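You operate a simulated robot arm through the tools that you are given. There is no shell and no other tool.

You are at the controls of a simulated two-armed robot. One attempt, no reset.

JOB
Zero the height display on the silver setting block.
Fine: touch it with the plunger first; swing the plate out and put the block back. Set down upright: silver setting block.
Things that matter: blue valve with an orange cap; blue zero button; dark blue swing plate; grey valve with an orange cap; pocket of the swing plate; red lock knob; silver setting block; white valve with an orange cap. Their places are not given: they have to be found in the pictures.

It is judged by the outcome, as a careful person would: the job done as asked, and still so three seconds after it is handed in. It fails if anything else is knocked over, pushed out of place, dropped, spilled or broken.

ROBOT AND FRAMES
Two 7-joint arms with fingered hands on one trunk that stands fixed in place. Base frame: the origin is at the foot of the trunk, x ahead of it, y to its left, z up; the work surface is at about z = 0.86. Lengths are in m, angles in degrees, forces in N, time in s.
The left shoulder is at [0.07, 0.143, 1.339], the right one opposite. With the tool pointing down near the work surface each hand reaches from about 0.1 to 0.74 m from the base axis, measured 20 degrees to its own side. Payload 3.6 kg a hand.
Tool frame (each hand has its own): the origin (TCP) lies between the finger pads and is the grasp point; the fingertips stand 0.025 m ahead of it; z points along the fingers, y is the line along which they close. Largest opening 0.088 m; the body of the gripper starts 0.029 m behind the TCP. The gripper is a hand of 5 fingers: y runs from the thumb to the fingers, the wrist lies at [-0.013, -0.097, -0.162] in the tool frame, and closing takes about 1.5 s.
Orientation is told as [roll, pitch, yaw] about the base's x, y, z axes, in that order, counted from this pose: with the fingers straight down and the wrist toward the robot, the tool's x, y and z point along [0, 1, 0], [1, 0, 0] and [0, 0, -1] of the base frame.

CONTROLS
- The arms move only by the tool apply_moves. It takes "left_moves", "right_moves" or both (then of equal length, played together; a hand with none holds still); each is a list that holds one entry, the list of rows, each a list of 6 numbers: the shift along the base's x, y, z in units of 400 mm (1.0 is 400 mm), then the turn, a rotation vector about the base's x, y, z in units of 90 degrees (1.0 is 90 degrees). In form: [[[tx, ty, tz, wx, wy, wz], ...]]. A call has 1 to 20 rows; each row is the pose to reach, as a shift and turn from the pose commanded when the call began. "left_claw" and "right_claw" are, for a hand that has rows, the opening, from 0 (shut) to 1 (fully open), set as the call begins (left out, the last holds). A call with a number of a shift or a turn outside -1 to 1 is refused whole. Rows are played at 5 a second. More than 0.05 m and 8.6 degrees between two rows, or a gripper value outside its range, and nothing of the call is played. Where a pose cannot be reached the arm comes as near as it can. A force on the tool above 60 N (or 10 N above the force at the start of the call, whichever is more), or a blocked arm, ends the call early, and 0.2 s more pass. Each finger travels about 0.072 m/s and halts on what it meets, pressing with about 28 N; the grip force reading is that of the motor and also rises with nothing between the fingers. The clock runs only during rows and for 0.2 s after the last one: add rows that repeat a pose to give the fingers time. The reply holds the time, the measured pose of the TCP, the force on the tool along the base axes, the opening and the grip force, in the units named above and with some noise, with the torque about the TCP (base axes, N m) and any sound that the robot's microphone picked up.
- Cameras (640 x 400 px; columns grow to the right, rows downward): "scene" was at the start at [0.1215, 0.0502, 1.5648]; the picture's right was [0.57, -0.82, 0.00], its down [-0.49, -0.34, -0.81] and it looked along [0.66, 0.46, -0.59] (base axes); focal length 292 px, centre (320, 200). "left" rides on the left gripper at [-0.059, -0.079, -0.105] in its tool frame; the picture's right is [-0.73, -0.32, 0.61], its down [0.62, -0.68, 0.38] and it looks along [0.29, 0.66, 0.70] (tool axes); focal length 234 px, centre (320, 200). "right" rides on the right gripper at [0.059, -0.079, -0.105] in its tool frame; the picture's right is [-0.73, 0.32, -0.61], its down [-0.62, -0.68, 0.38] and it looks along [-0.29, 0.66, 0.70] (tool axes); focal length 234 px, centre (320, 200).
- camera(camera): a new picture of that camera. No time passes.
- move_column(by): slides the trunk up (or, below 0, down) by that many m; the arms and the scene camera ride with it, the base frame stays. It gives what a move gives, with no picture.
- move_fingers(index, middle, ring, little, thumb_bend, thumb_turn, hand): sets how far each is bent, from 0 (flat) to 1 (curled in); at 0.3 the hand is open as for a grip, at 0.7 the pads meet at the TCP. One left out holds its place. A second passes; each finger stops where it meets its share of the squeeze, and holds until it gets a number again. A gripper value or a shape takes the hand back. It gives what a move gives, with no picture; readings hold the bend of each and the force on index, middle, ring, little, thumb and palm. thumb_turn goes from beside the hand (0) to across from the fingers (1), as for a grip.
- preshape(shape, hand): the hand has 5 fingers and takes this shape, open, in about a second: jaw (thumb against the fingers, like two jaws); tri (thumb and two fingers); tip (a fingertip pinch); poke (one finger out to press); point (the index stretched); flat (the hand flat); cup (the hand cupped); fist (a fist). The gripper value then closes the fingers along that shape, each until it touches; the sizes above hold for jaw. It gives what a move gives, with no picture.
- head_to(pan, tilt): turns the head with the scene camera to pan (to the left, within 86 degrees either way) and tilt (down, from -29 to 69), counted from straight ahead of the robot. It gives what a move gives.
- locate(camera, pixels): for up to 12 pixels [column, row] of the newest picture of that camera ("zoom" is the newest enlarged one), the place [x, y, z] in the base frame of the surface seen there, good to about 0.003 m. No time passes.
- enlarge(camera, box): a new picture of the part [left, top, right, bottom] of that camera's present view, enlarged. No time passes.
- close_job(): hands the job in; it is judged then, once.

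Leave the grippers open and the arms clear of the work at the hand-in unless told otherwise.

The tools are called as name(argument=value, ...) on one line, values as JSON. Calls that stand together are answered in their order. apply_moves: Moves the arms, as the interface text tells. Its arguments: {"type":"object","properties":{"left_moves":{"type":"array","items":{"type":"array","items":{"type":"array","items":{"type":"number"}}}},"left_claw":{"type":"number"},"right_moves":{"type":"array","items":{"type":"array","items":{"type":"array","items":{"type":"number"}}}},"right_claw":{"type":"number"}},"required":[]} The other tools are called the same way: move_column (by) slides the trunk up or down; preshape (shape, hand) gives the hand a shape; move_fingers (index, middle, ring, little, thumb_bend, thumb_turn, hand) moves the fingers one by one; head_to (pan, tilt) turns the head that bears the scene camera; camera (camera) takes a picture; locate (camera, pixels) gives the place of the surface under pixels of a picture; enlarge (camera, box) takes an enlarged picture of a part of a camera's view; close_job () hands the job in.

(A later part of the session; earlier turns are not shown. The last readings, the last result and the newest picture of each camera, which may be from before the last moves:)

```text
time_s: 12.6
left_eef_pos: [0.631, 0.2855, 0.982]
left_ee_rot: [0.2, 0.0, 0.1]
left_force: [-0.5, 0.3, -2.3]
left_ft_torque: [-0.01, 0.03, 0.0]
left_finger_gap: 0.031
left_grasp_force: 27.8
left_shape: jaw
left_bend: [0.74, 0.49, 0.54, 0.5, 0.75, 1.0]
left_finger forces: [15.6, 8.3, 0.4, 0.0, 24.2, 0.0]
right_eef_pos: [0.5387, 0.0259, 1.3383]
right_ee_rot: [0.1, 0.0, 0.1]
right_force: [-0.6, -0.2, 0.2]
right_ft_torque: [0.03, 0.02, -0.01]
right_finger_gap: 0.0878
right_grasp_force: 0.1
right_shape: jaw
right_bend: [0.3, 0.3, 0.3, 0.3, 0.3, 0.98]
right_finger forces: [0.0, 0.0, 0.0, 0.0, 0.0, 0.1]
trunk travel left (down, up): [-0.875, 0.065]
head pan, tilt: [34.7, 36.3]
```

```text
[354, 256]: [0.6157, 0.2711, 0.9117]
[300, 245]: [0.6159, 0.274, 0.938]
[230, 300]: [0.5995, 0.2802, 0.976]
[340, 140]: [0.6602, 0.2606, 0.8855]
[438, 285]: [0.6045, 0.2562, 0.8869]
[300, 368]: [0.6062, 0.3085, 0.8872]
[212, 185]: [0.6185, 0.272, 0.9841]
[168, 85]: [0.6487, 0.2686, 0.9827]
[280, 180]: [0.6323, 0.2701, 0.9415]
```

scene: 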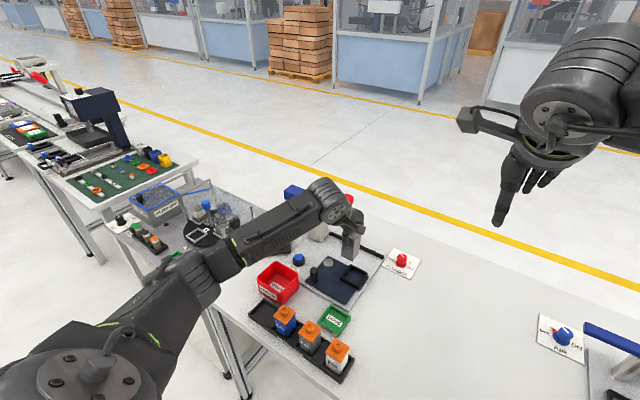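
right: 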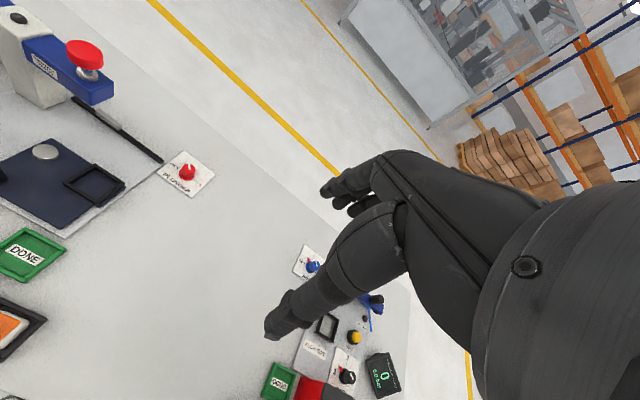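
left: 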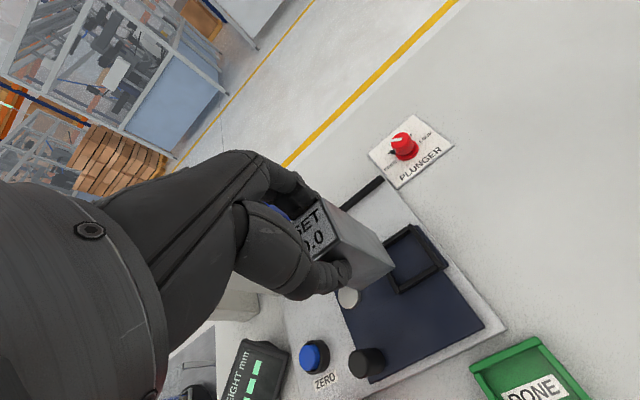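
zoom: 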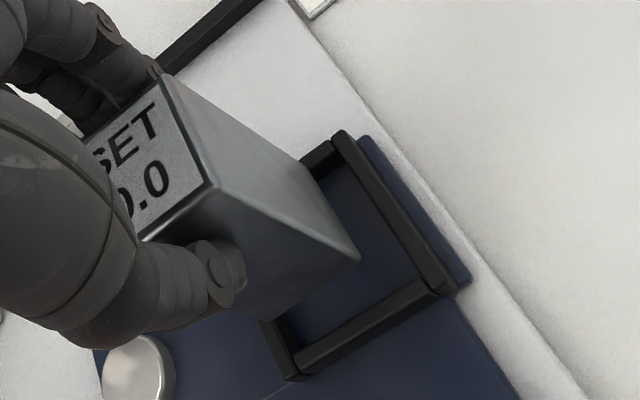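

Block spans x 0.616–0.649, y 0.270–0.303: inside the pocket's inner walls with ≥5 mm each side. Lowering ~3.2 cm to touch the pocket floor.

apply_moves(left_moves=[[[0.001, -0.002, -0.025, 0, 0, 0], [0.002, -0.003, -0.05, 0, 0, 0], [0.002, -0.003, -0.07, 0, 0, 0], [0.002, -0.003, -0.079, 0, 0, 0], [0.002, -0.003, -0.079, 0, 0, 0]]])

enlarge(camera="left", box=[290, 170, 470, 320])

enlarge(camera="scene", box=[320, 230, 390, 300])

```text
time_s: 13.8
left_eef_pos: [0.6326, 0.2846, 0.9507]
left_ee_rot: [0.1, -0.1, 0.2]
left_force: [0.0, 0.3, 5.0]
left_ft_torque: [0.01, -0.08, -0.02]
left_finger_gap: 0.031
left_grasp_force: 28.3
left_shape: jaw
left_bend: [0.74, 0.49, 0.56, 0.5, 0.75, 1.0]
left_finger forces: [15.9, 8.6, 0.9, 0.0, 24.9, 0.0]
right_eef_pos: [0.5376, 0.0254, 1.3386]
right_ee_rot: [0.0, 0.0, 0.0]
right_force: [0.0, -0.1, -0.4]
right_ft_torque: [-0.02, -0.03, 0.01]
right_finger_gap: 0.0871
right_grasp_force: 0.0
right_shape: jaw
right_bend: [0.3, 0.3, 0.3, 0.3, 0.3, 0.98]
right_finger forces: [0.1, 0.0, 0.0, 0.0, 0.1, 0.1]
trunk travel left (down, up): [-0.875, 0.065]
head pan, tilt: [34.7, 36.3]
```

```text
2.67 times, centred on (380, 245) of left
```

zoom: 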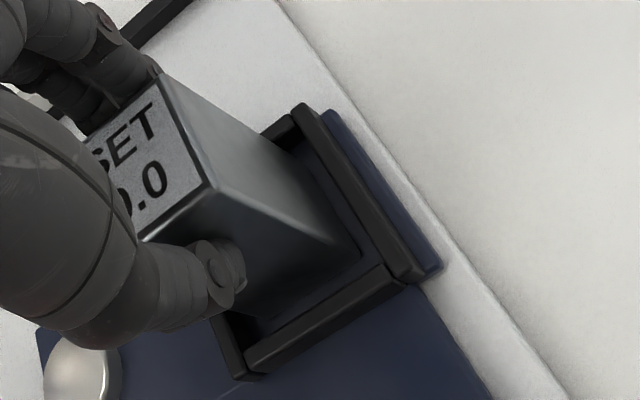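

```text
5.71 times, centred on (355, 265) of scene
```

zoom: 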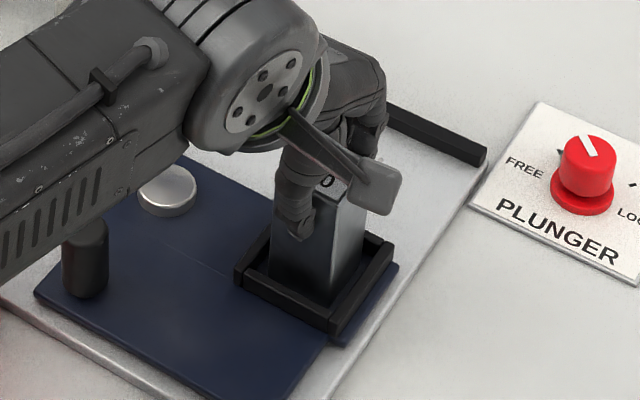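

The block rests on the pocket floor (force rose by ~7 N). I'll open the fingers to 0.6 and then go straight up.

apply_moves(left_moves=[[[0, 0, 0.001, 0, 0, 0], [0, 0, 0.001, 0, 0, 0], [0, 0, 0.001, 0, 0, 0], [0, 0, 0.001, 0, 0, 0], [0, 0, 0.001, 0, 0, 0]]], left_claw=0.6)

enlarge(camera="left", box=[290, 170, 470, 320])

```text
time_s: 15.0
left_eef_pos: [0.6313, 0.2844, 0.9503]
left_ee_rot: [0.1, 0.0, 0.1]
left_force: [-0.1, -0.3, -0.1]
left_ft_torque: [0.0, -0.04, 0.01]
left_finger_gap: 0.0528
left_grasp_force: 0.1
left_shape: jaw
left_bend: [0.29, 0.41, 0.37, 0.43, 0.65, 1.0]
left_finger forces: [0.0, 0.0, 0.0, 0.0, 0.0, 0.0]
right_eef_pos: [0.5373, 0.0254, 1.3374]
right_ee_rot: [0.1, 0.0, 0.0]
right_force: [0.4, -0.2, 1.4]
right_ft_torque: [-0.02, -0.03, 0.01]
right_finger_gap: 0.0875
right_grasp_force: 0.1
right_shape: jaw
right_bend: [0.3, 0.3, 0.3, 0.3, 0.3, 0.98]
right_finger forces: [0.0, 0.0, 0.0, 0.0, 0.1, 0.0]
trunk travel left (down, up): [-0.875, 0.065]
head pan, tilt: [34.7, 36.3]
```

```text
2.67 times, centred on (380, 245) of left
```

zoom: 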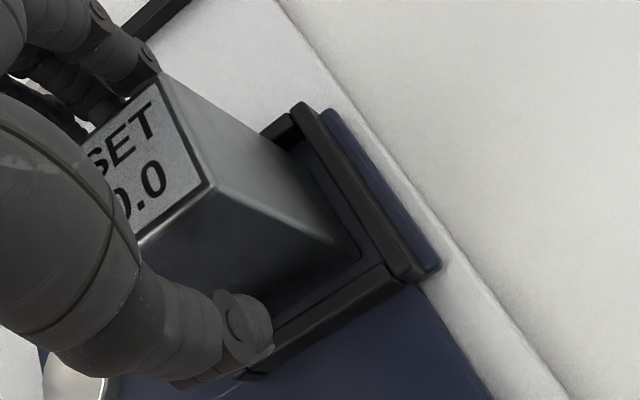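

Released cleanly (no forces). Raising straight up to z≈1.06 and then moving over toward the handle post.

apply_moves(left_moves=[[[0, 0, 0.06, 0, 0, 0], [0, 0, 0.12, 0, 0, 0], [0, 0, 0.2, 0, 0, 0], [0, 0, 0.28, 0, 0, 0], [-0.06, 0.07, 0.28, 0, 0, 0], [-0.12, 0.14, 0.28, 0, 0, 0], [-0.185, 0.224, 0.28, 0, 0, 0], [-0.185, 0.224, 0.28, 0, 0, 0]]])

camera(camera="left")

camera(camera="scene")

```text
time_s: 16.8
left_eef_pos: [0.5573, 0.3738, 1.0621]
left_ee_rot: [0.1, 0.1, 0.1]
left_force: [0.8, -0.2, 0.8]
left_ft_torque: [0.02, -0.05, 0.0]
left_finger_gap: 0.0525
left_grasp_force: 0.0
left_shape: jaw
left_bend: [0.29, 0.41, 0.37, 0.43, 0.65, 1.0]
left_finger forces: [0.0, 0.0, 0.0, 0.1, 0.1, 0.1]
right_eef_pos: [0.5367, 0.0252, 1.3381]
right_ee_rot: [-0.1, 0.0, 0.1]
right_force: [-1.1, 0.2, 0.3]
right_ft_torque: [0.0, -0.02, -0.02]
right_finger_gap: 0.0877
right_grasp_force: 0.1
right_shape: jaw
right_bend: [0.3, 0.3, 0.3, 0.3, 0.3, 0.98]
right_finger forces: [0.0, 0.0, 0.0, 0.0, 0.0, 0.0]
trunk travel left (down, up): [-0.875, 0.065]
head pan, tilt: [34.7, 36.3]
```

```text
taken
```

left: 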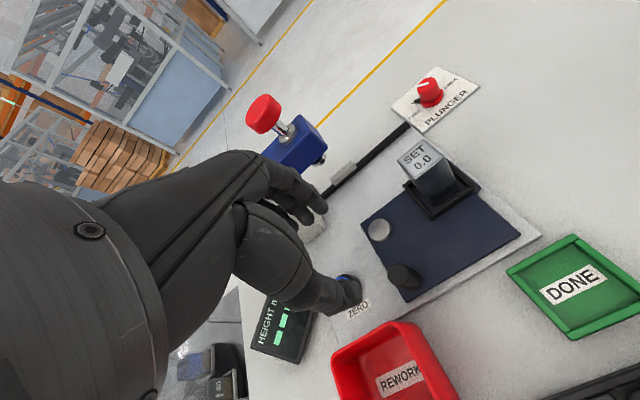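

```text
taken
```

scene: 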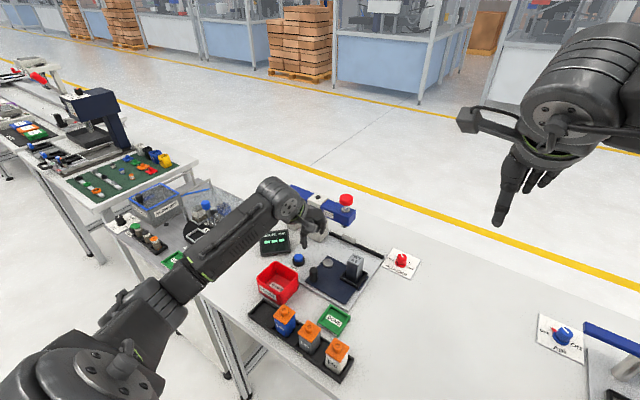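

The block stands in the pocket. I'll zoom on the handle and pivot in both cameras to locate them precisely.

enlarge(camera="left", box=[350, 130, 530, 310])

enlarge(camera="scene", box=[300, 230, 390, 310])

```text
2.22 times, centred on (440, 220) of left
```

zoom: 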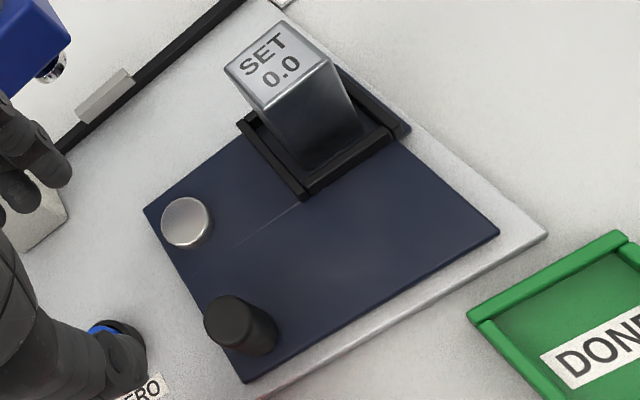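

```text
5.00 times, centred on (345, 270) of scene
```

zoom: 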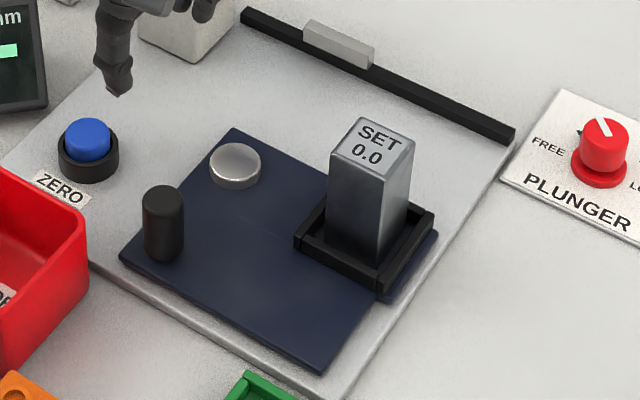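

locate(camera="zoom", pixels=[[163, 191], [163, 200], [148, 195], [179, 195], [163, 230], [235, 160], [214, 163], [257, 163], [235, 147], [372, 140], [340, 45], [125, 258]])

enlarge(camera="left", box=[350, 130, 530, 310])

```text
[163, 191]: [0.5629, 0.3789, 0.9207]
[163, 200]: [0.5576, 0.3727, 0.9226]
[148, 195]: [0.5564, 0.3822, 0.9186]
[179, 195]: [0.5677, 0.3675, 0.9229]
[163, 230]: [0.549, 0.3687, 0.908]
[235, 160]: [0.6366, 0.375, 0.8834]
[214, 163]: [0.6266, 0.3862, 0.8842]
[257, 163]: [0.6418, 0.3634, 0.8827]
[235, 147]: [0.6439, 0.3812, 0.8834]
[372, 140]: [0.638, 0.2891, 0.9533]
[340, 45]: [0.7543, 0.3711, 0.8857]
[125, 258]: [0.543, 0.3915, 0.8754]
```

```text
2.22 times, centred on (440, 220) of left
```

zoom: 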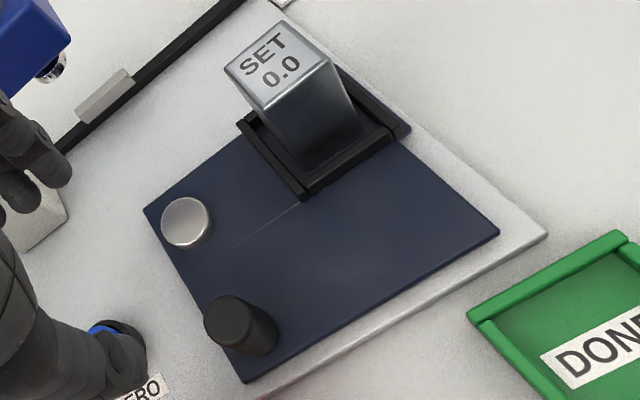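

locate(camera="zoom", pixels=[[228, 315], [207, 318], [248, 318], [228, 298], [185, 223], [165, 223], [206, 223], [185, 202], [60, 70], [145, 210], [245, 380], [497, 233]])

```text
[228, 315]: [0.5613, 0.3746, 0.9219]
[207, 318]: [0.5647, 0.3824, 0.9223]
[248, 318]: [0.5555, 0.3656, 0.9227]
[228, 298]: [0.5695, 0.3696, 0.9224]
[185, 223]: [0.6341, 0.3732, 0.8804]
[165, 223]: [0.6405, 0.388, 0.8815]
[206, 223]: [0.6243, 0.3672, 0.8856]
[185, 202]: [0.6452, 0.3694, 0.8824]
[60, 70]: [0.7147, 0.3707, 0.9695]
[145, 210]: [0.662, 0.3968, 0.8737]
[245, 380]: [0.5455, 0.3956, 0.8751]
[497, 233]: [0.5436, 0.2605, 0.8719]
```

Handle centre is about (0.561,0.3745), top 0.922; pivot (0.636,0.375), so radius 0.075. I'll lower the open hand around the handle to TCP z≈0.910 (tips ~1 cm above the plate).

apply_moves(left_moves=[[[0.009, -0.006, -0.08, 0, 0, 0], [0.009, -0.006, -0.16, 0, 0, 0], [0.009, -0.006, -0.24, 0, 0, 0], [0.009, -0.006, -0.3, 0, 0, 0], [0.009, -0.006, -0.35, 0, 0, 0], [0.009, -0.006, -0.38, 0, 0, 0], [0.009, -0.006, -0.38, 0, 0, 0]]], left_claw=0.6)

enlarge(camera="left", box=[250, 140, 450, 320])

enlarge(camera="scene", box=[260, 220, 390, 320])

```text
time_s: 18.4
left_eef_pos: [0.5612, 0.3732, 0.9104]
left_ee_rot: [0.1, 0.0, 0.0]
left_force: [-0.1, 0.1, 0.0]
left_ft_torque: [0.01, -0.02, -0.01]
left_finger_gap: 0.0524
left_grasp_force: 0.0
left_shape: jaw
left_bend: [0.29, 0.41, 0.37, 0.43, 0.65, 1.0]
left_finger forces: [0.0, 0.0, 0.0, 0.0, 0.0, 0.0]
right_eef_pos: [0.5366, 0.0247, 1.3378]
right_ee_rot: [-0.1, 0.0, 0.0]
right_force: [0.4, 0.6, -0.6]
right_ft_torque: [0.01, 0.02, -0.03]
right_finger_gap: 0.0875
right_grasp_force: 0.1
right_shape: jaw
right_bend: [0.3, 0.3, 0.3, 0.3, 0.3, 0.98]
right_finger forces: [0.1, 0.1, 0.0, 0.0, 0.1, 0.0]
trunk travel left (down, up): [-0.875, 0.065]
head pan, tilt: [34.7, 36.3]
```

```text
2.22 times, centred on (350, 230) of left
```

zoom: 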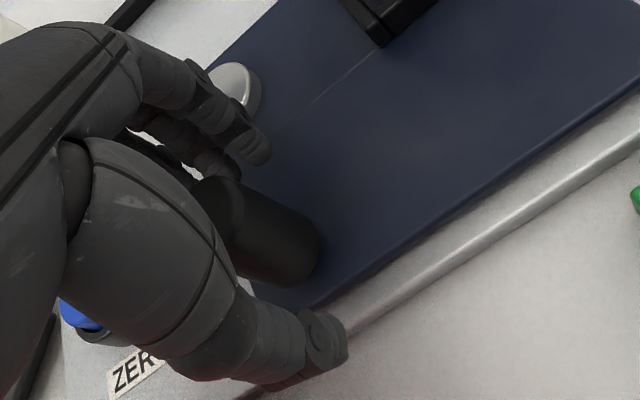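

```text
4.00 times, centred on (325, 270) of scene
```

zoom: 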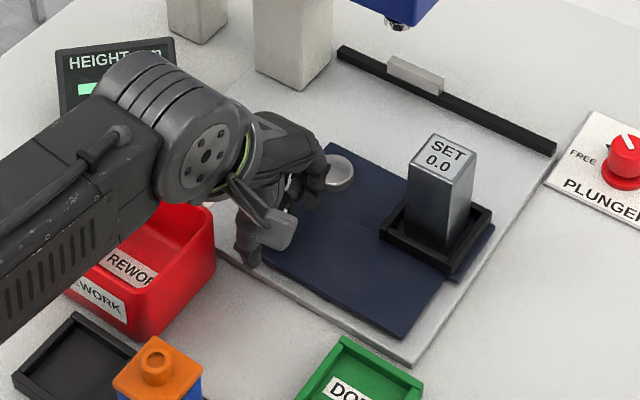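

The handle post lies between the thumb and fingers with no contact. Closing the grip on it.

apply_moves(left_moves=[[[0, 0, 0, 0, 0, 0], [0, 0, 0, 0, 0, 0], [0, 0, 0, 0, 0, 0], [0, 0, 0, 0, 0, 0], [0, 0, 0, 0, 0, 0], [0, 0, 0, 0, 0, 0], [0, 0, 0, 0, 0, 0]]], left_claw=0)

enlarge(camera="left", box=[250, 140, 450, 320])

```text
time_s: 20.0
left_eef_pos: [0.5602, 0.3718, 0.9109]
left_ee_rot: [0.1, 0.0, 0.2]
left_force: [-7.0, -4.1, -5.5]
left_ft_torque: [-0.04, 0.11, -0.05]
left_finger_gap: 0.0157
left_grasp_force: 27.9
left_shape: jaw
left_bend: [0.73, 0.6, 0.69, 0.69, 0.75, 1.0]
left_finger forces: [11.9, 7.4, 0.1, 0.1, 25.2, 0.0]
right_eef_pos: [0.5354, 0.0248, 1.3384]
right_ee_rot: [0.0, 0.0, 0.1]
right_force: [-0.8, 1.0, 0.3]
right_ft_torque: [-0.02, -0.02, 0.02]
right_finger_gap: 0.0875
right_grasp_force: 0.1
right_shape: jaw
right_bend: [0.3, 0.3, 0.3, 0.3, 0.3, 0.98]
right_finger forces: [0.1, 0.1, 0.0, 0.0, 0.0, 0.1]
trunk travel left (down, up): [-0.875, 0.065]
head pan, tilt: [34.7, 36.3]
```

```text
2.22 times, centred on (350, 230) of left
```

zoom: 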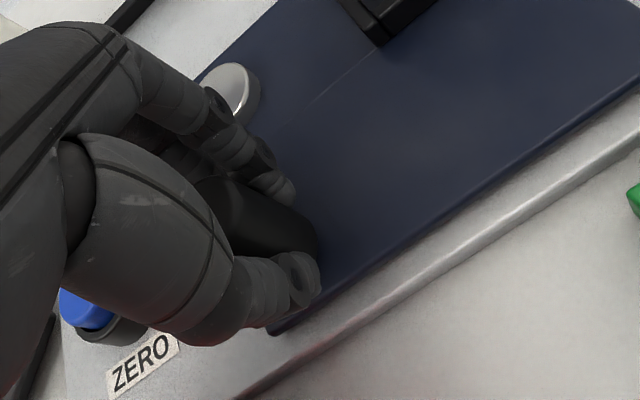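

The handle is held firmly. I'll sweep it along the first 40° of the arc about the pivot (toward −y, then +x), slowly.

apply_moves(left_moves=[[[0.0007, -0.0163, 0, 0, 0, 0], [0.0028, -0.0326, 0, 0, 0, 0], [0.0064, -0.0485, 0, 0, 0, 0], [0.0113, -0.0641, 0, 0, 0, 0], [0.0176, -0.0792, 0, 0, 0, 0], [0.0251, -0.0938, 0, 0, 0, 0], [0.0339, -0.1075, 0, 0, 0, 0], [0.0439, -0.1205, 0, 0, 0, 0], [0.0439, -0.1205, 0, 0, 0, 0]]])

enlarge(camera="scene", box=[260, 220, 390, 320])

enlarge(camera="left", box=[250, 100, 490, 320])

```text
time_s: 22.0
left_eef_pos: [0.5799, 0.3244, 0.9107]
left_ee_rot: [-0.1, -0.2, 0.2]
left_force: [6.7, 7.7, 2.2]
left_ft_torque: [0.32, -0.3, 0.15]
left_finger_gap: 0.0137
left_grasp_force: 28.0
left_shape: jaw
left_bend: [0.72, 0.63, 0.69, 0.69, 0.77, 0.94]
left_finger forces: [19.1, 15.3, 0.0, 0.1, 22.5, 0.0]
right_eef_pos: [0.5377, 0.0284, 1.3369]
right_ee_rot: [-0.1, 0.0, 0.0]
right_force: [-0.4, 0.4, 0.4]
right_ft_torque: [0.0, 0.0, 0.02]
right_finger_gap: 0.0875
right_grasp_force: 0.1
right_shape: jaw
right_bend: [0.3, 0.3, 0.3, 0.3, 0.3, 0.98]
right_finger forces: [0.0, 0.1, 0.0, 0.0, 0.1, 0.0]
trunk travel left (down, up): [-0.875, 0.065]
head pan, tilt: [34.7, 36.3]
```

```text
4.00 times, centred on (325, 270) of scene
```

zoom: 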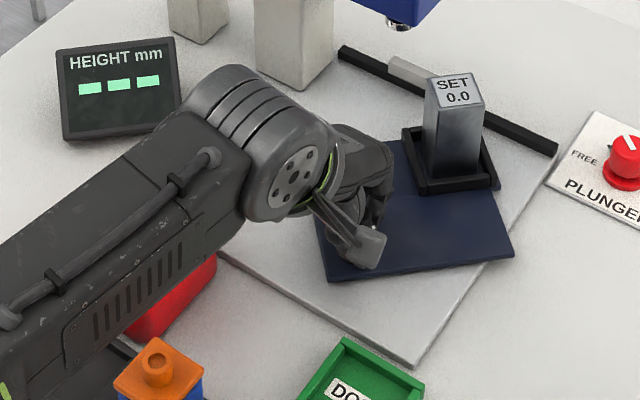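

```text
1.82 times, centred on (370, 210) of left
```

zoom: 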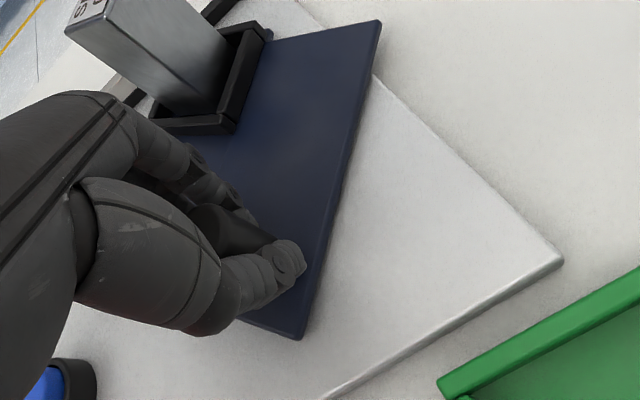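

The plate turned 40°, the block is still upright in the pocket. I continue the arc to 80°.

apply_moves(left_moves=[[[0.011, -0.0121, 0, 0, 0, 0], [0.0231, -0.0231, 0, 0, 0, 0], [0.0361, -0.0331, 0, 0, 0, 0], [0.0499, -0.0419, 0, 0, 0, 0], [0.0644, -0.0494, 0, 0, 0, 0], [0.0795, -0.0557, 0, 0, 0, 0], [0.0951, -0.0606, 0, 0, 0, 0], [0.111, -0.0642, 0, 0, 0, 0], [0.111, -0.0642, 0, 0, 0, 0]]])

enlarge(camera="scene", box=[260, 200, 390, 320])

enlarge(camera="left", box=[200, 60, 490, 320])

```text
time_s: 24.0
left_eef_pos: [0.6242, 0.3037, 0.9093]
left_ee_rot: [-0.1, 0.1, 0.3]
left_force: [-0.3, 38.5, -3.1]
left_ft_torque: [1.22, -0.2, 0.38]
left_finger_gap: 0.0114
left_grasp_force: 28.2
left_shape: jaw
left_bend: [0.72, 0.73, 0.69, 0.69, 0.8, 0.9]
left_finger forces: [20.5, 48.0, 0.1, 0.0, 27.5, 0.0]
right_eef_pos: [0.5368, 0.0339, 1.3381]
right_ee_rot: [-0.5, 0.0, 0.0]
right_force: [0.0, 0.1, -0.2]
right_ft_torque: [-0.01, 0.0, 0.0]
right_finger_gap: 0.0874
right_grasp_force: 0.1
right_shape: jaw
right_bend: [0.3, 0.3, 0.3, 0.3, 0.3, 0.98]
right_finger forces: [0.0, 0.0, 0.0, 0.0, 0.0, 0.0]
trunk travel left (down, up): [-0.875, 0.065]
head pan, tilt: [34.7, 36.3]
```

```text
3.33 times, centred on (325, 260) of scene
```

zoom: 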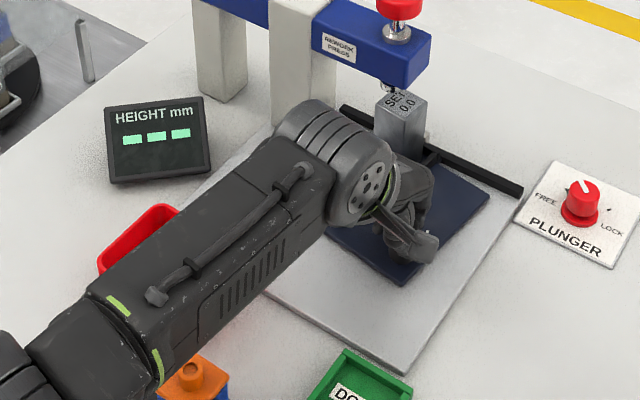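

```text
1.54 times, centred on (345, 190) of left
```

zoom: 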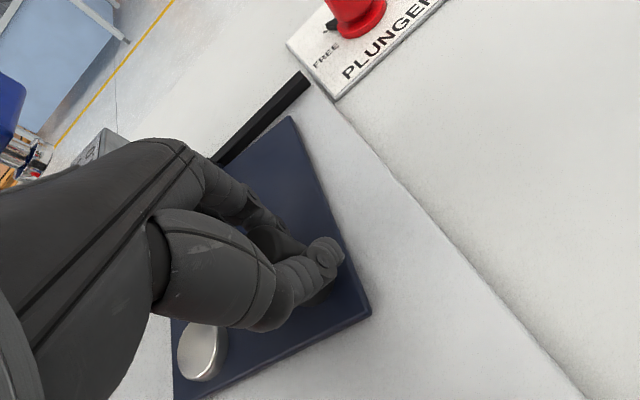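

There's 38 N in +y — the true radius is slightly smaller than I used. I'll relax ~5 mm in +y before going on.

apply_moves(left_moves=[[[0.002, 0.006, 0, 0, 0, 0], [0.004, 0.012, 0, 0, 0, 0], [0.006, 0.014, 0, 0, 0, 0], [0.006, 0.014, 0, 0, 0, 0]]])

enlarge(camera="left", box=[200, 60, 490, 320])

```text
time_s: 25.0
left_eef_pos: [0.6271, 0.3051, 0.9073]
left_ee_rot: [-0.2, 0.0, 0.1]
left_force: [-2.0, 17.9, -10.5]
left_ft_torque: [0.82, -0.13, 0.26]
left_finger_gap: 0.011
left_grasp_force: 27.7
left_shape: jaw
left_bend: [0.72, 0.72, 0.69, 0.69, 0.8, 0.89]
left_finger forces: [18.3, 30.4, 0.0, 0.1, 30.2, 0.0]
right_eef_pos: [0.5388, 0.0289, 1.3367]
right_ee_rot: [-0.2, 0.1, 0.0]
right_force: [0.1, 0.0, 0.5]
right_ft_torque: [0.01, -0.03, -0.02]
right_finger_gap: 0.0877
right_grasp_force: 0.0
right_shape: jaw
right_bend: [0.3, 0.3, 0.3, 0.3, 0.3, 0.98]
right_finger forces: [0.0, 0.0, 0.0, 0.0, 0.1, 0.1]
trunk travel left (down, up): [-0.875, 0.065]
head pan, tilt: [34.7, 36.3]
```

```text
1.54 times, centred on (345, 190) of left
```

zoom: 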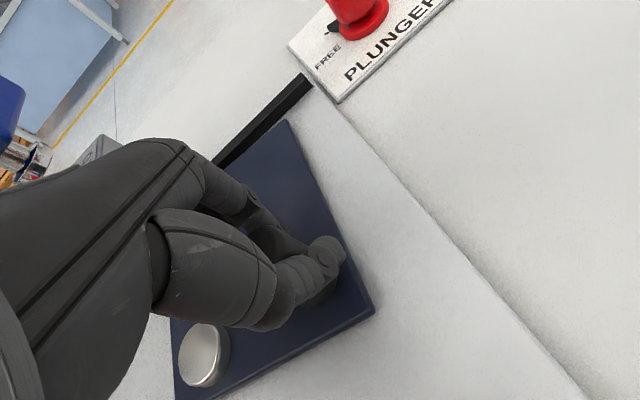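

locate(camera="zoom", pixels=[[285, 128], [368, 312], [185, 395], [308, 80], [216, 165], [280, 235], [200, 350]])

```text
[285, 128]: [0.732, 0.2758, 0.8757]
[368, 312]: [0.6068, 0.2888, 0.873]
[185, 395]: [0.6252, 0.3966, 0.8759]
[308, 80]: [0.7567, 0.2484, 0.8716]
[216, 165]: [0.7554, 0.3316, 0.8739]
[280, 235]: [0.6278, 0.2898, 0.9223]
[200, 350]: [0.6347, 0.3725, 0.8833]
```

The plate edge is at −6°, so 6° (≈8 mm at the handle) remain. I'll push +x about 1 cm while easing y further.

apply_moves(left_moves=[[[0.006, 0.005, 0, 0, 0, 0], [0.012, 0.008, 0, 0, 0, 0], [0.018, 0.01, 0, 0, 0, 0], [0.024, 0.01, 0, 0, 0, 0], [0.028, 0.01, 0, 0, 0, 0], [0.028, 0.01, 0, 0, 0, 0]]])

enlarge(camera="left", box=[200, 60, 490, 320])

enlarge(camera="scene", box=[260, 200, 390, 320])

```text
time_s: 26.4
left_eef_pos: [0.6388, 0.3057, 0.9088]
left_ee_rot: [0.0, 0.1, 0.1]
left_force: [-6.6, -10.8, -17.7]
left_ft_torque: [0.46, -0.2, 0.17]
left_finger_gap: 0.0128
left_grasp_force: 27.9
left_shape: jaw
left_bend: [0.72, 0.73, 0.69, 0.69, 0.8, 0.88]
left_finger forces: [15.4, 4.7, 0.1, 0.0, 35.6, 0.0]
right_eef_pos: [0.5393, 0.024, 1.3373]
right_ee_rot: [0.0, 0.1, 0.0]
right_force: [-0.3, 1.3, 0.8]
right_ft_torque: [0.02, -0.03, 0.0]
right_finger_gap: 0.0876
right_grasp_force: 0.1
right_shape: jaw
right_bend: [0.3, 0.3, 0.3, 0.3, 0.3, 0.98]
right_finger forces: [0.0, 0.0, 0.0, 0.1, 0.1, 0.0]
trunk travel left (down, up): [-0.875, 0.065]
head pan, tilt: [34.7, 36.3]
```

```text
1.54 times, centred on (345, 190) of left
```

zoom: 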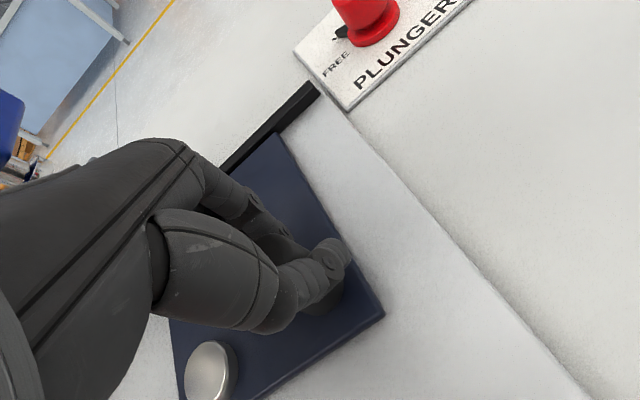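

```text
3.33 times, centred on (325, 260) of scene
```

zoom: 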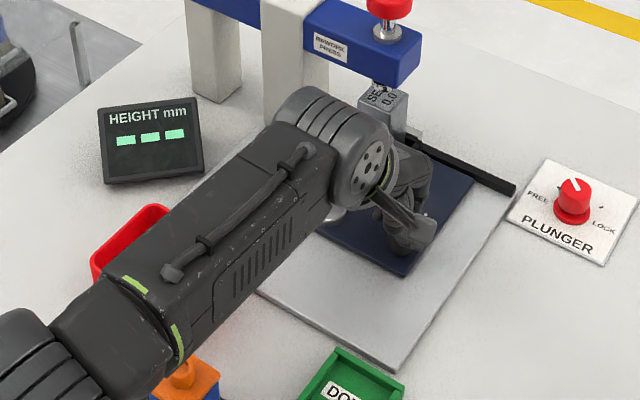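

locate(camera="zoom", pixels=[[500, 190], [470, 180], [405, 275], [330, 235], [515, 190], [395, 95], [385, 120], [368, 85]])

enlarge(camera="left", box=[280, 80, 380, 210])

```text
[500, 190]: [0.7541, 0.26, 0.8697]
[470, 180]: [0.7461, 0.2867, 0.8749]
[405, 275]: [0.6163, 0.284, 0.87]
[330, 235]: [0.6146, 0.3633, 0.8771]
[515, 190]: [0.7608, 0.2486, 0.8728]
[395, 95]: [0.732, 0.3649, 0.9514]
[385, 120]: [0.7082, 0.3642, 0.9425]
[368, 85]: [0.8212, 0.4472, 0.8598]
```

```text
3.08 times, centred on (330, 145) of left
```

zoom: 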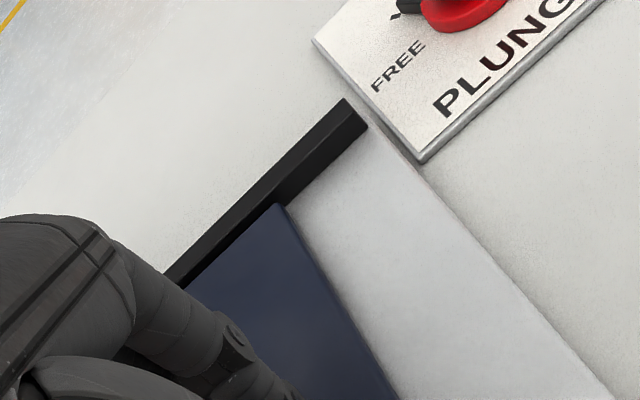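

The plate edge lies flush against the fence. I'll open the hand and rise straight up.

apply_moves(left_moves=[[[0, 0, 0, 0, 0, 0], [0, 0, 0, 0, 0, 0], [0, 0, 0, 0, 0, 0], [0, 0, 0, 0, 0, 0], [0, 0, 0.03, 0, 0, 0], [0, 0, 0.06, 0, 0, 0], [0, 0, 0.09, 0, 0, 0], [0, 0, 0.12, 0, 0, 0]]], left_claw=0.6)

camera(camera="left")

enlarge(camera="scene", box=[260, 200, 390, 320])

```text
time_s: 28.2
left_eef_pos: [0.6376, 0.3071, 0.9593]
left_ee_rot: [0.2, -0.1, 0.2]
left_force: [0.0, 0.7, -0.2]
left_ft_torque: [0.05, -0.04, -0.01]
left_finger_gap: 0.0526
left_grasp_force: 0.0
left_shape: jaw
left_bend: [0.29, 0.41, 0.37, 0.43, 0.64, 1.0]
left_finger forces: [0.1, 0.0, 0.0, 0.0, 0.0, 0.1]
right_eef_pos: [0.5364, 0.0258, 1.3376]
right_ee_rot: [-0.1, -0.1, 0.0]
right_force: [-0.1, -0.9, 0.1]
right_ft_torque: [-0.02, -0.02, 0.03]
right_finger_gap: 0.0876
right_grasp_force: 0.1
right_shape: jaw
right_bend: [0.3, 0.3, 0.3, 0.3, 0.3, 0.98]
right_finger forces: [0.0, 0.0, 0.1, 0.0, 0.0, 0.1]
trunk travel left (down, up): [-0.875, 0.065]
head pan, tilt: [34.7, 36.3]
```

```text
taken
```

left: 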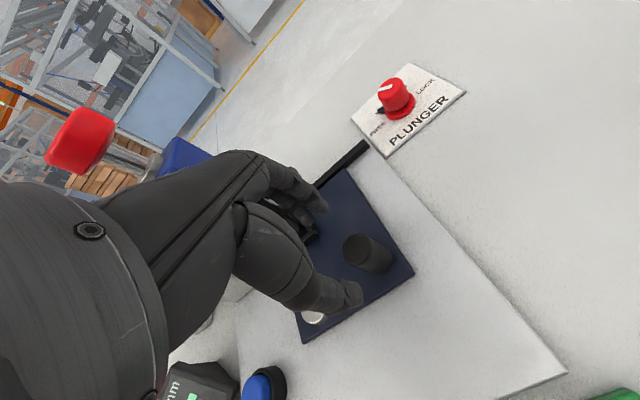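

```text
3.33 times, centred on (325, 260) of scene
```

zoom: 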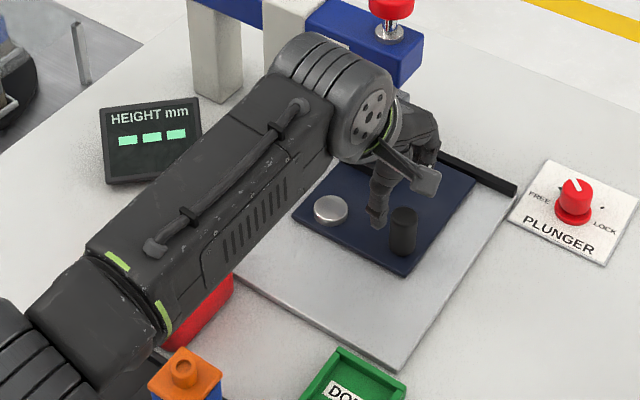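

The plate stays in. I'll back the hand up and away toward me, then inspect the block under the plunger.

apply_moves(left_moves=[[[-0.05, -0.03, 0.08, 0, 0, 0], [-0.12, -0.04, 0.14, 0, 0, 0], [-0.2, -0.02, 0.2, 0, 0, 0], [-0.28, 0.04, 0.26, 0, 0, 0], [-0.36, 0.1, 0.32, 0, 0, 0], [-0.42, 0.18, 0.38, 0, 0, 0], [-0.45, 0.26, 0.42, 0, 0, 0], [-0.45, 0.26, 0.42, 0, 0, 0]]], left_claw=1.0)

camera(camera="scene")

camera(camera="left")

enlarge(camera="scene", box=[290, 170, 410, 290])

```text
time_s: 30.0
left_eef_pos: [0.458, 0.4112, 1.1269]
left_ee_rot: [0.1, 0.0, 0.0]
left_force: [-0.2, -0.2, -0.4]
left_ft_torque: [0.0, 0.04, -0.02]
left_finger_gap: 0.0878
left_grasp_force: 0.0
left_shape: jaw
left_bend: [0.3, 0.3, 0.3, 0.3, 0.3, 0.98]
left_finger forces: [0.0, 0.1, 0.0, 0.1, 0.0, 0.1]
right_eef_pos: [0.5371, 0.0251, 1.3377]
right_ee_rot: [0.1, 0.1, -0.1]
right_force: [0.4, 0.2, 0.2]
right_ft_torque: [0.04, -0.03, 0.01]
right_finger_gap: 0.0876
right_grasp_force: 0.0
right_shape: jaw
right_bend: [0.3, 0.3, 0.3, 0.3, 0.3, 0.98]
right_finger forces: [0.1, 0.0, 0.1, 0.0, 0.0, 0.1]
trunk travel left (down, up): [-0.875, 0.065]
head pan, tilt: [34.7, 36.3]
```

```text
taken
```

scene: 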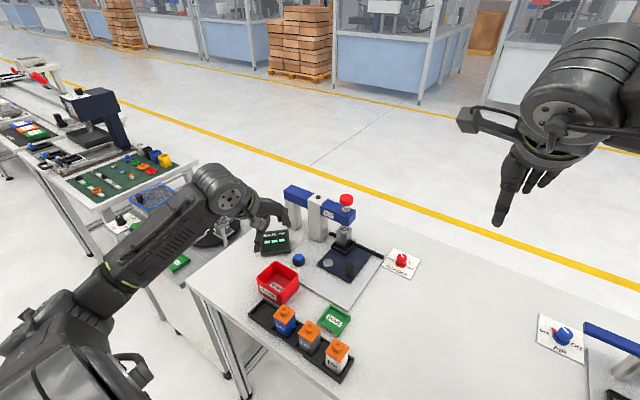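

```text
taken
```

left: 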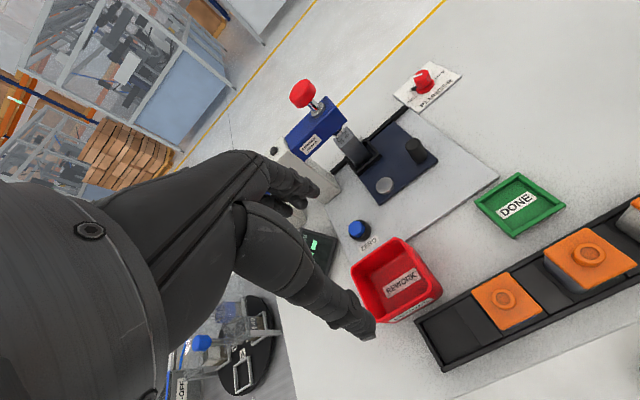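

```text
3.33 times, centred on (350, 230) of scene
```

zoom: 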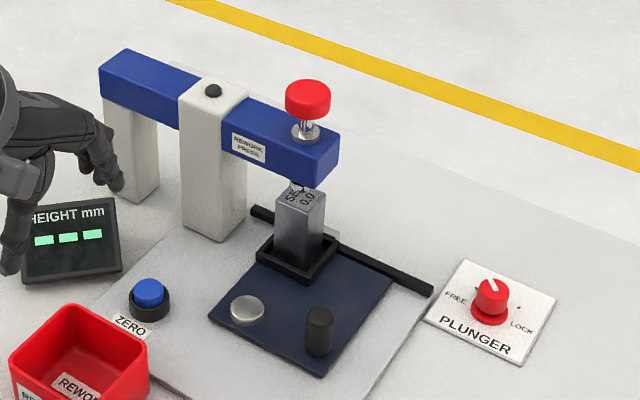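

The block stands under the press arm. I'll zoom on the plunger tip and the block top, and locate the cap.

enlarge(camera="scene", box=[325, 185, 375, 265])

enlarge(camera="left", box=[280, 70, 420, 210])

```text
5.00 times, centred on (350, 225) of scene
```

zoom: 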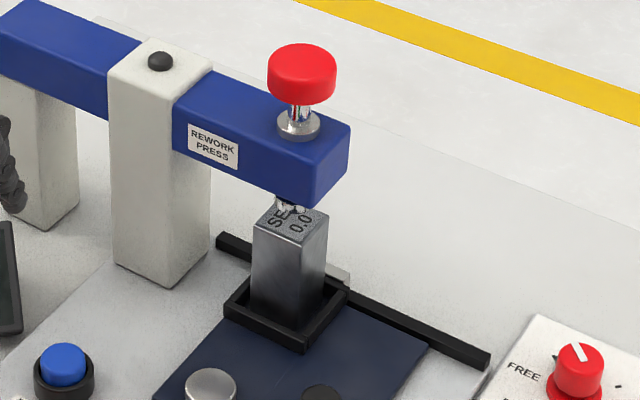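

```text
2.86 times, centred on (350, 140) of left
```

zoom: 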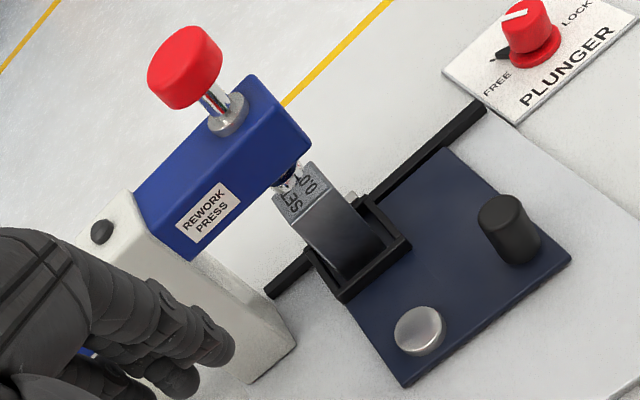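

locate(camera="zoom", pixels=[[185, 60], [165, 55], [205, 60], [185, 95], [285, 180], [295, 195], [310, 185], [420, 330], [505, 220], [490, 240], [230, 120], [102, 232]])

enlarge(camera="scene", box=[325, 185, 375, 265])

```text
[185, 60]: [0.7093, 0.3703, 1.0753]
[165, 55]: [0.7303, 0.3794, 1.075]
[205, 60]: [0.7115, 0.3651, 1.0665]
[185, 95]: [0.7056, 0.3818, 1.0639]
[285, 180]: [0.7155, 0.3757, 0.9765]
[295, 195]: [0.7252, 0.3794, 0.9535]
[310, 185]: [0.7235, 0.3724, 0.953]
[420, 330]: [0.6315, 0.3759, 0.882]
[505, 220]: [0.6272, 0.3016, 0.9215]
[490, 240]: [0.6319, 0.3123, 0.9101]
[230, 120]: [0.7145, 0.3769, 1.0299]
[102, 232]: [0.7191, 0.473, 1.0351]
```

```text
5.00 times, centred on (350, 225) of scene
```

zoom: 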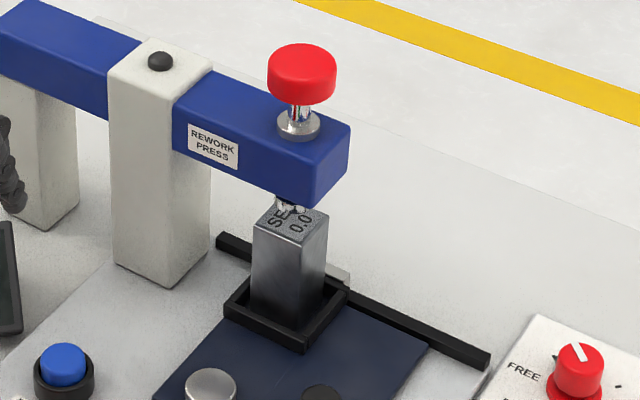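

locate(camera="zoom", pixels=[[302, 58], [270, 62], [334, 62], [302, 45], [302, 95], [300, 120], [297, 135], [290, 205], [303, 230], [270, 218], [315, 215], [205, 375]])

```text
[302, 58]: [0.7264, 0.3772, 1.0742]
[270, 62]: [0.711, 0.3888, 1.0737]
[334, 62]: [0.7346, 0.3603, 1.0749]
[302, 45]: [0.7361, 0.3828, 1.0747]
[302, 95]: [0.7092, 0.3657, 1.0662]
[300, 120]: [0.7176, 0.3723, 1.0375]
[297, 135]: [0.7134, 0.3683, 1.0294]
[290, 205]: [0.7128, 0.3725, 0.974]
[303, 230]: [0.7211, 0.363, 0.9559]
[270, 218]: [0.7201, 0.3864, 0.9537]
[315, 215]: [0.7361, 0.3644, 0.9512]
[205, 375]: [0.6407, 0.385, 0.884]
```

Plunger axis ≈ (0.722,0.374), cap top z≈1.075, tip ≈0.97, block top ≈0.953: about 1.5–2 cm of travel. I'll give the left hand the poke shape and see where the fingertip is.

preshape(shape="poke", hand="left")

camera(camera="left")

enlarge(camera="scene", box=[190, 150, 310, 270])

```text
time_s: 30.9
left_eef_pos: [0.4589, 0.4116, 1.1279]
left_ee_rot: [0.0, 0.0, 0.0]
left_force: [-0.3, 0.2, 0.9]
left_ft_torque: [-0.02, 0.02, -0.01]
left_finger_gap: 0.0001
left_grasp_force: 0.2
left_shape: poke
left_bend: [0.7, 0.7, 0.99, 0.99, 1.0, 1.0]
left_finger forces: [0.0, 0.1, 0.0, 0.0, 0.0, 0.1]
right_eef_pos: [0.5368, 0.0256, 1.3374]
right_ee_rot: [0.0, 0.0, -0.1]
right_force: [0.4, -1.0, -0.7]
right_ft_torque: [0.0, -0.02, -0.02]
right_finger_gap: 0.0875
right_grasp_force: 0.1
right_shape: jaw
right_bend: [0.3, 0.3, 0.3, 0.3, 0.3, 0.98]
right_finger forces: [0.0, 0.0, 0.1, 0.1, 0.1, 0.0]
trunk travel left (down, up): [-0.875, 0.065]
head pan, tilt: [34.7, 36.3]
```

```text
taken
```

left: 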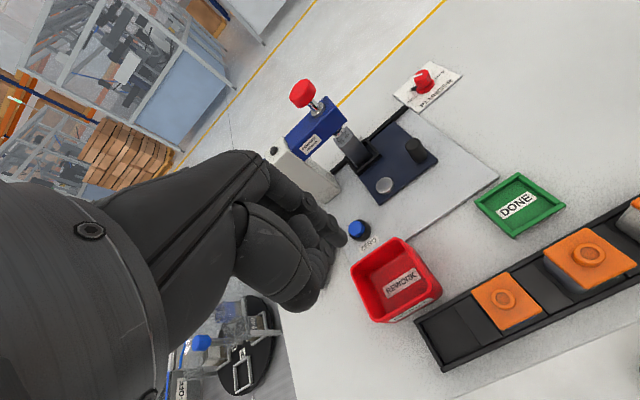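

```text
3.33 times, centred on (250, 210) of scene
```

zoom: 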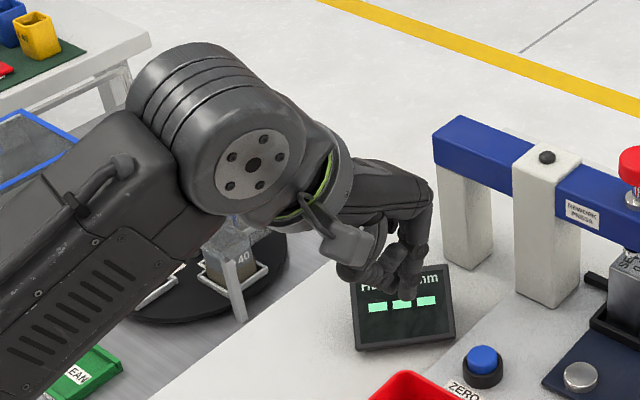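

enlarge(camera="left", box=[250, 150, 390, 320])

```text
2.35 times, centred on (320, 235) of left
```

zoom: 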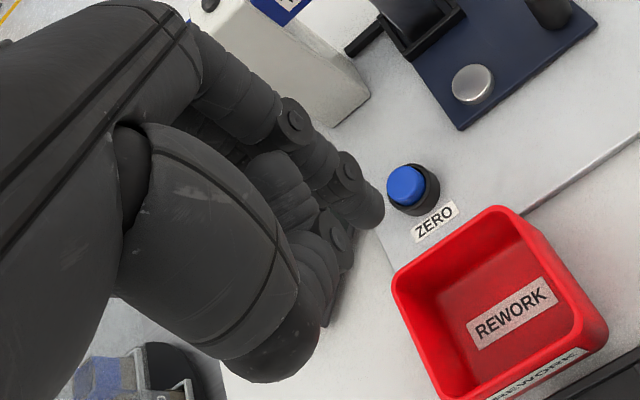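

locate(camera="zoom", pixels=[[377, 215], [365, 225], [372, 195], [350, 190], [348, 165], [340, 240], [350, 265], [330, 310], [300, 370], [310, 345], [325, 160], [290, 120]])

```text
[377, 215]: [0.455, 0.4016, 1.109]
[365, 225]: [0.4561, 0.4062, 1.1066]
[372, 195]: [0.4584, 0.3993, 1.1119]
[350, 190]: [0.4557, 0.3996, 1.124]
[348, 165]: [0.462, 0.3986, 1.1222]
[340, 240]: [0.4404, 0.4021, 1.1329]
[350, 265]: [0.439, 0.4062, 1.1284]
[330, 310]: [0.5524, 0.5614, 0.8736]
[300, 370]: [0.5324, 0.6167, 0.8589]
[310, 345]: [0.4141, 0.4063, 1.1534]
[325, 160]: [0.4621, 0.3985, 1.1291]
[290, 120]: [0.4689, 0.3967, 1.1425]
```

In poke shape the index/middle tips are ~0.023 m below the TCP. I'll carry the left hand above the red cap with the fingers pitched 20° forward for reach, tip ~4 cm above the cap.

apply_moves(left_moves=[[[0.0708, -0.0104, 0.03, 0, -0.0247, 0], [0.1417, -0.0209, 0.06, 0, -0.0493, 0], [0.2125, -0.0313, 0.08, 0, -0.074, 0], [0.2833, -0.0418, 0.08, 0, -0.0987, 0], [0.3542, -0.0522, 0.08, 0, -0.1233, 0], [0.425, -0.0627, 0.08, 0, -0.148, 0], [0.4958, -0.0731, 0.07, 0, -0.1727, 0], [0.5667, -0.0836, 0.05, 0, -0.1973, 0], [0.6375, -0.094, 0.03, 0, -0.222, 0], [0.6375, -0.094, 0.03, 0, -0.222, 0]]])

camera(camera="left")

enlarge(camera="scene", box=[270, 150, 410, 270])

camera(camera="right")

```text
time_s: 33.1
left_eef_pos: [0.714, 0.3734, 1.138]
left_ee_rot: [0.1, -20.1, 0.1]
left_force: [0.2, 0.3, -0.1]
left_ft_torque: [0.01, -0.01, 0.0]
left_finger_gap: 0.0001
left_grasp_force: 0.0
left_shape: poke
left_bend: [0.7, 0.7, 0.99, 0.99, 1.0, 1.0]
left_finger forces: [0.0, 0.0, 0.1, 0.1, 0.0, 0.1]
right_eef_pos: [0.5375, 0.0256, 1.338]
right_ee_rot: [-0.1, 0.1, 0.0]
right_force: [0.7, 0.3, 0.0]
right_ft_torque: [0.0, -0.01, 0.01]
right_finger_gap: 0.0876
right_grasp_force: 0.0
right_shape: jaw
right_bend: [0.3, 0.3, 0.3, 0.3, 0.3, 0.98]
right_finger forces: [0.0, 0.0, 0.1, 0.0, 0.1, 0.1]
trunk travel left (down, up): [-0.875, 0.065]
head pan, tilt: [34.7, 36.3]
```

```text
taken
```

left: 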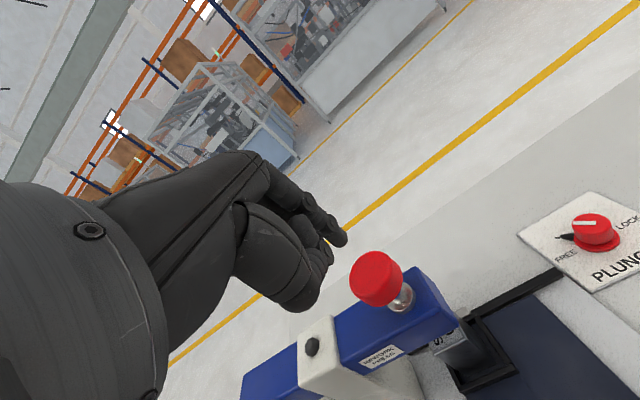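

```text
3.33 times, centred on (340, 210) of scene
```

zoom: 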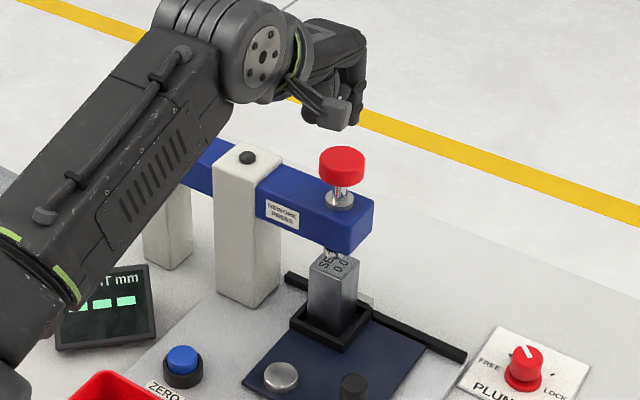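

```text
taken
```

right: 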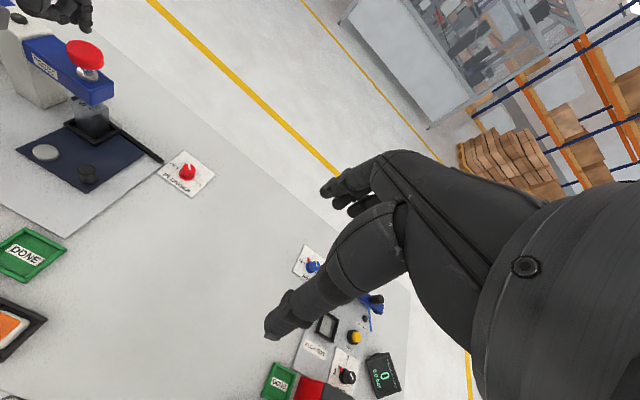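

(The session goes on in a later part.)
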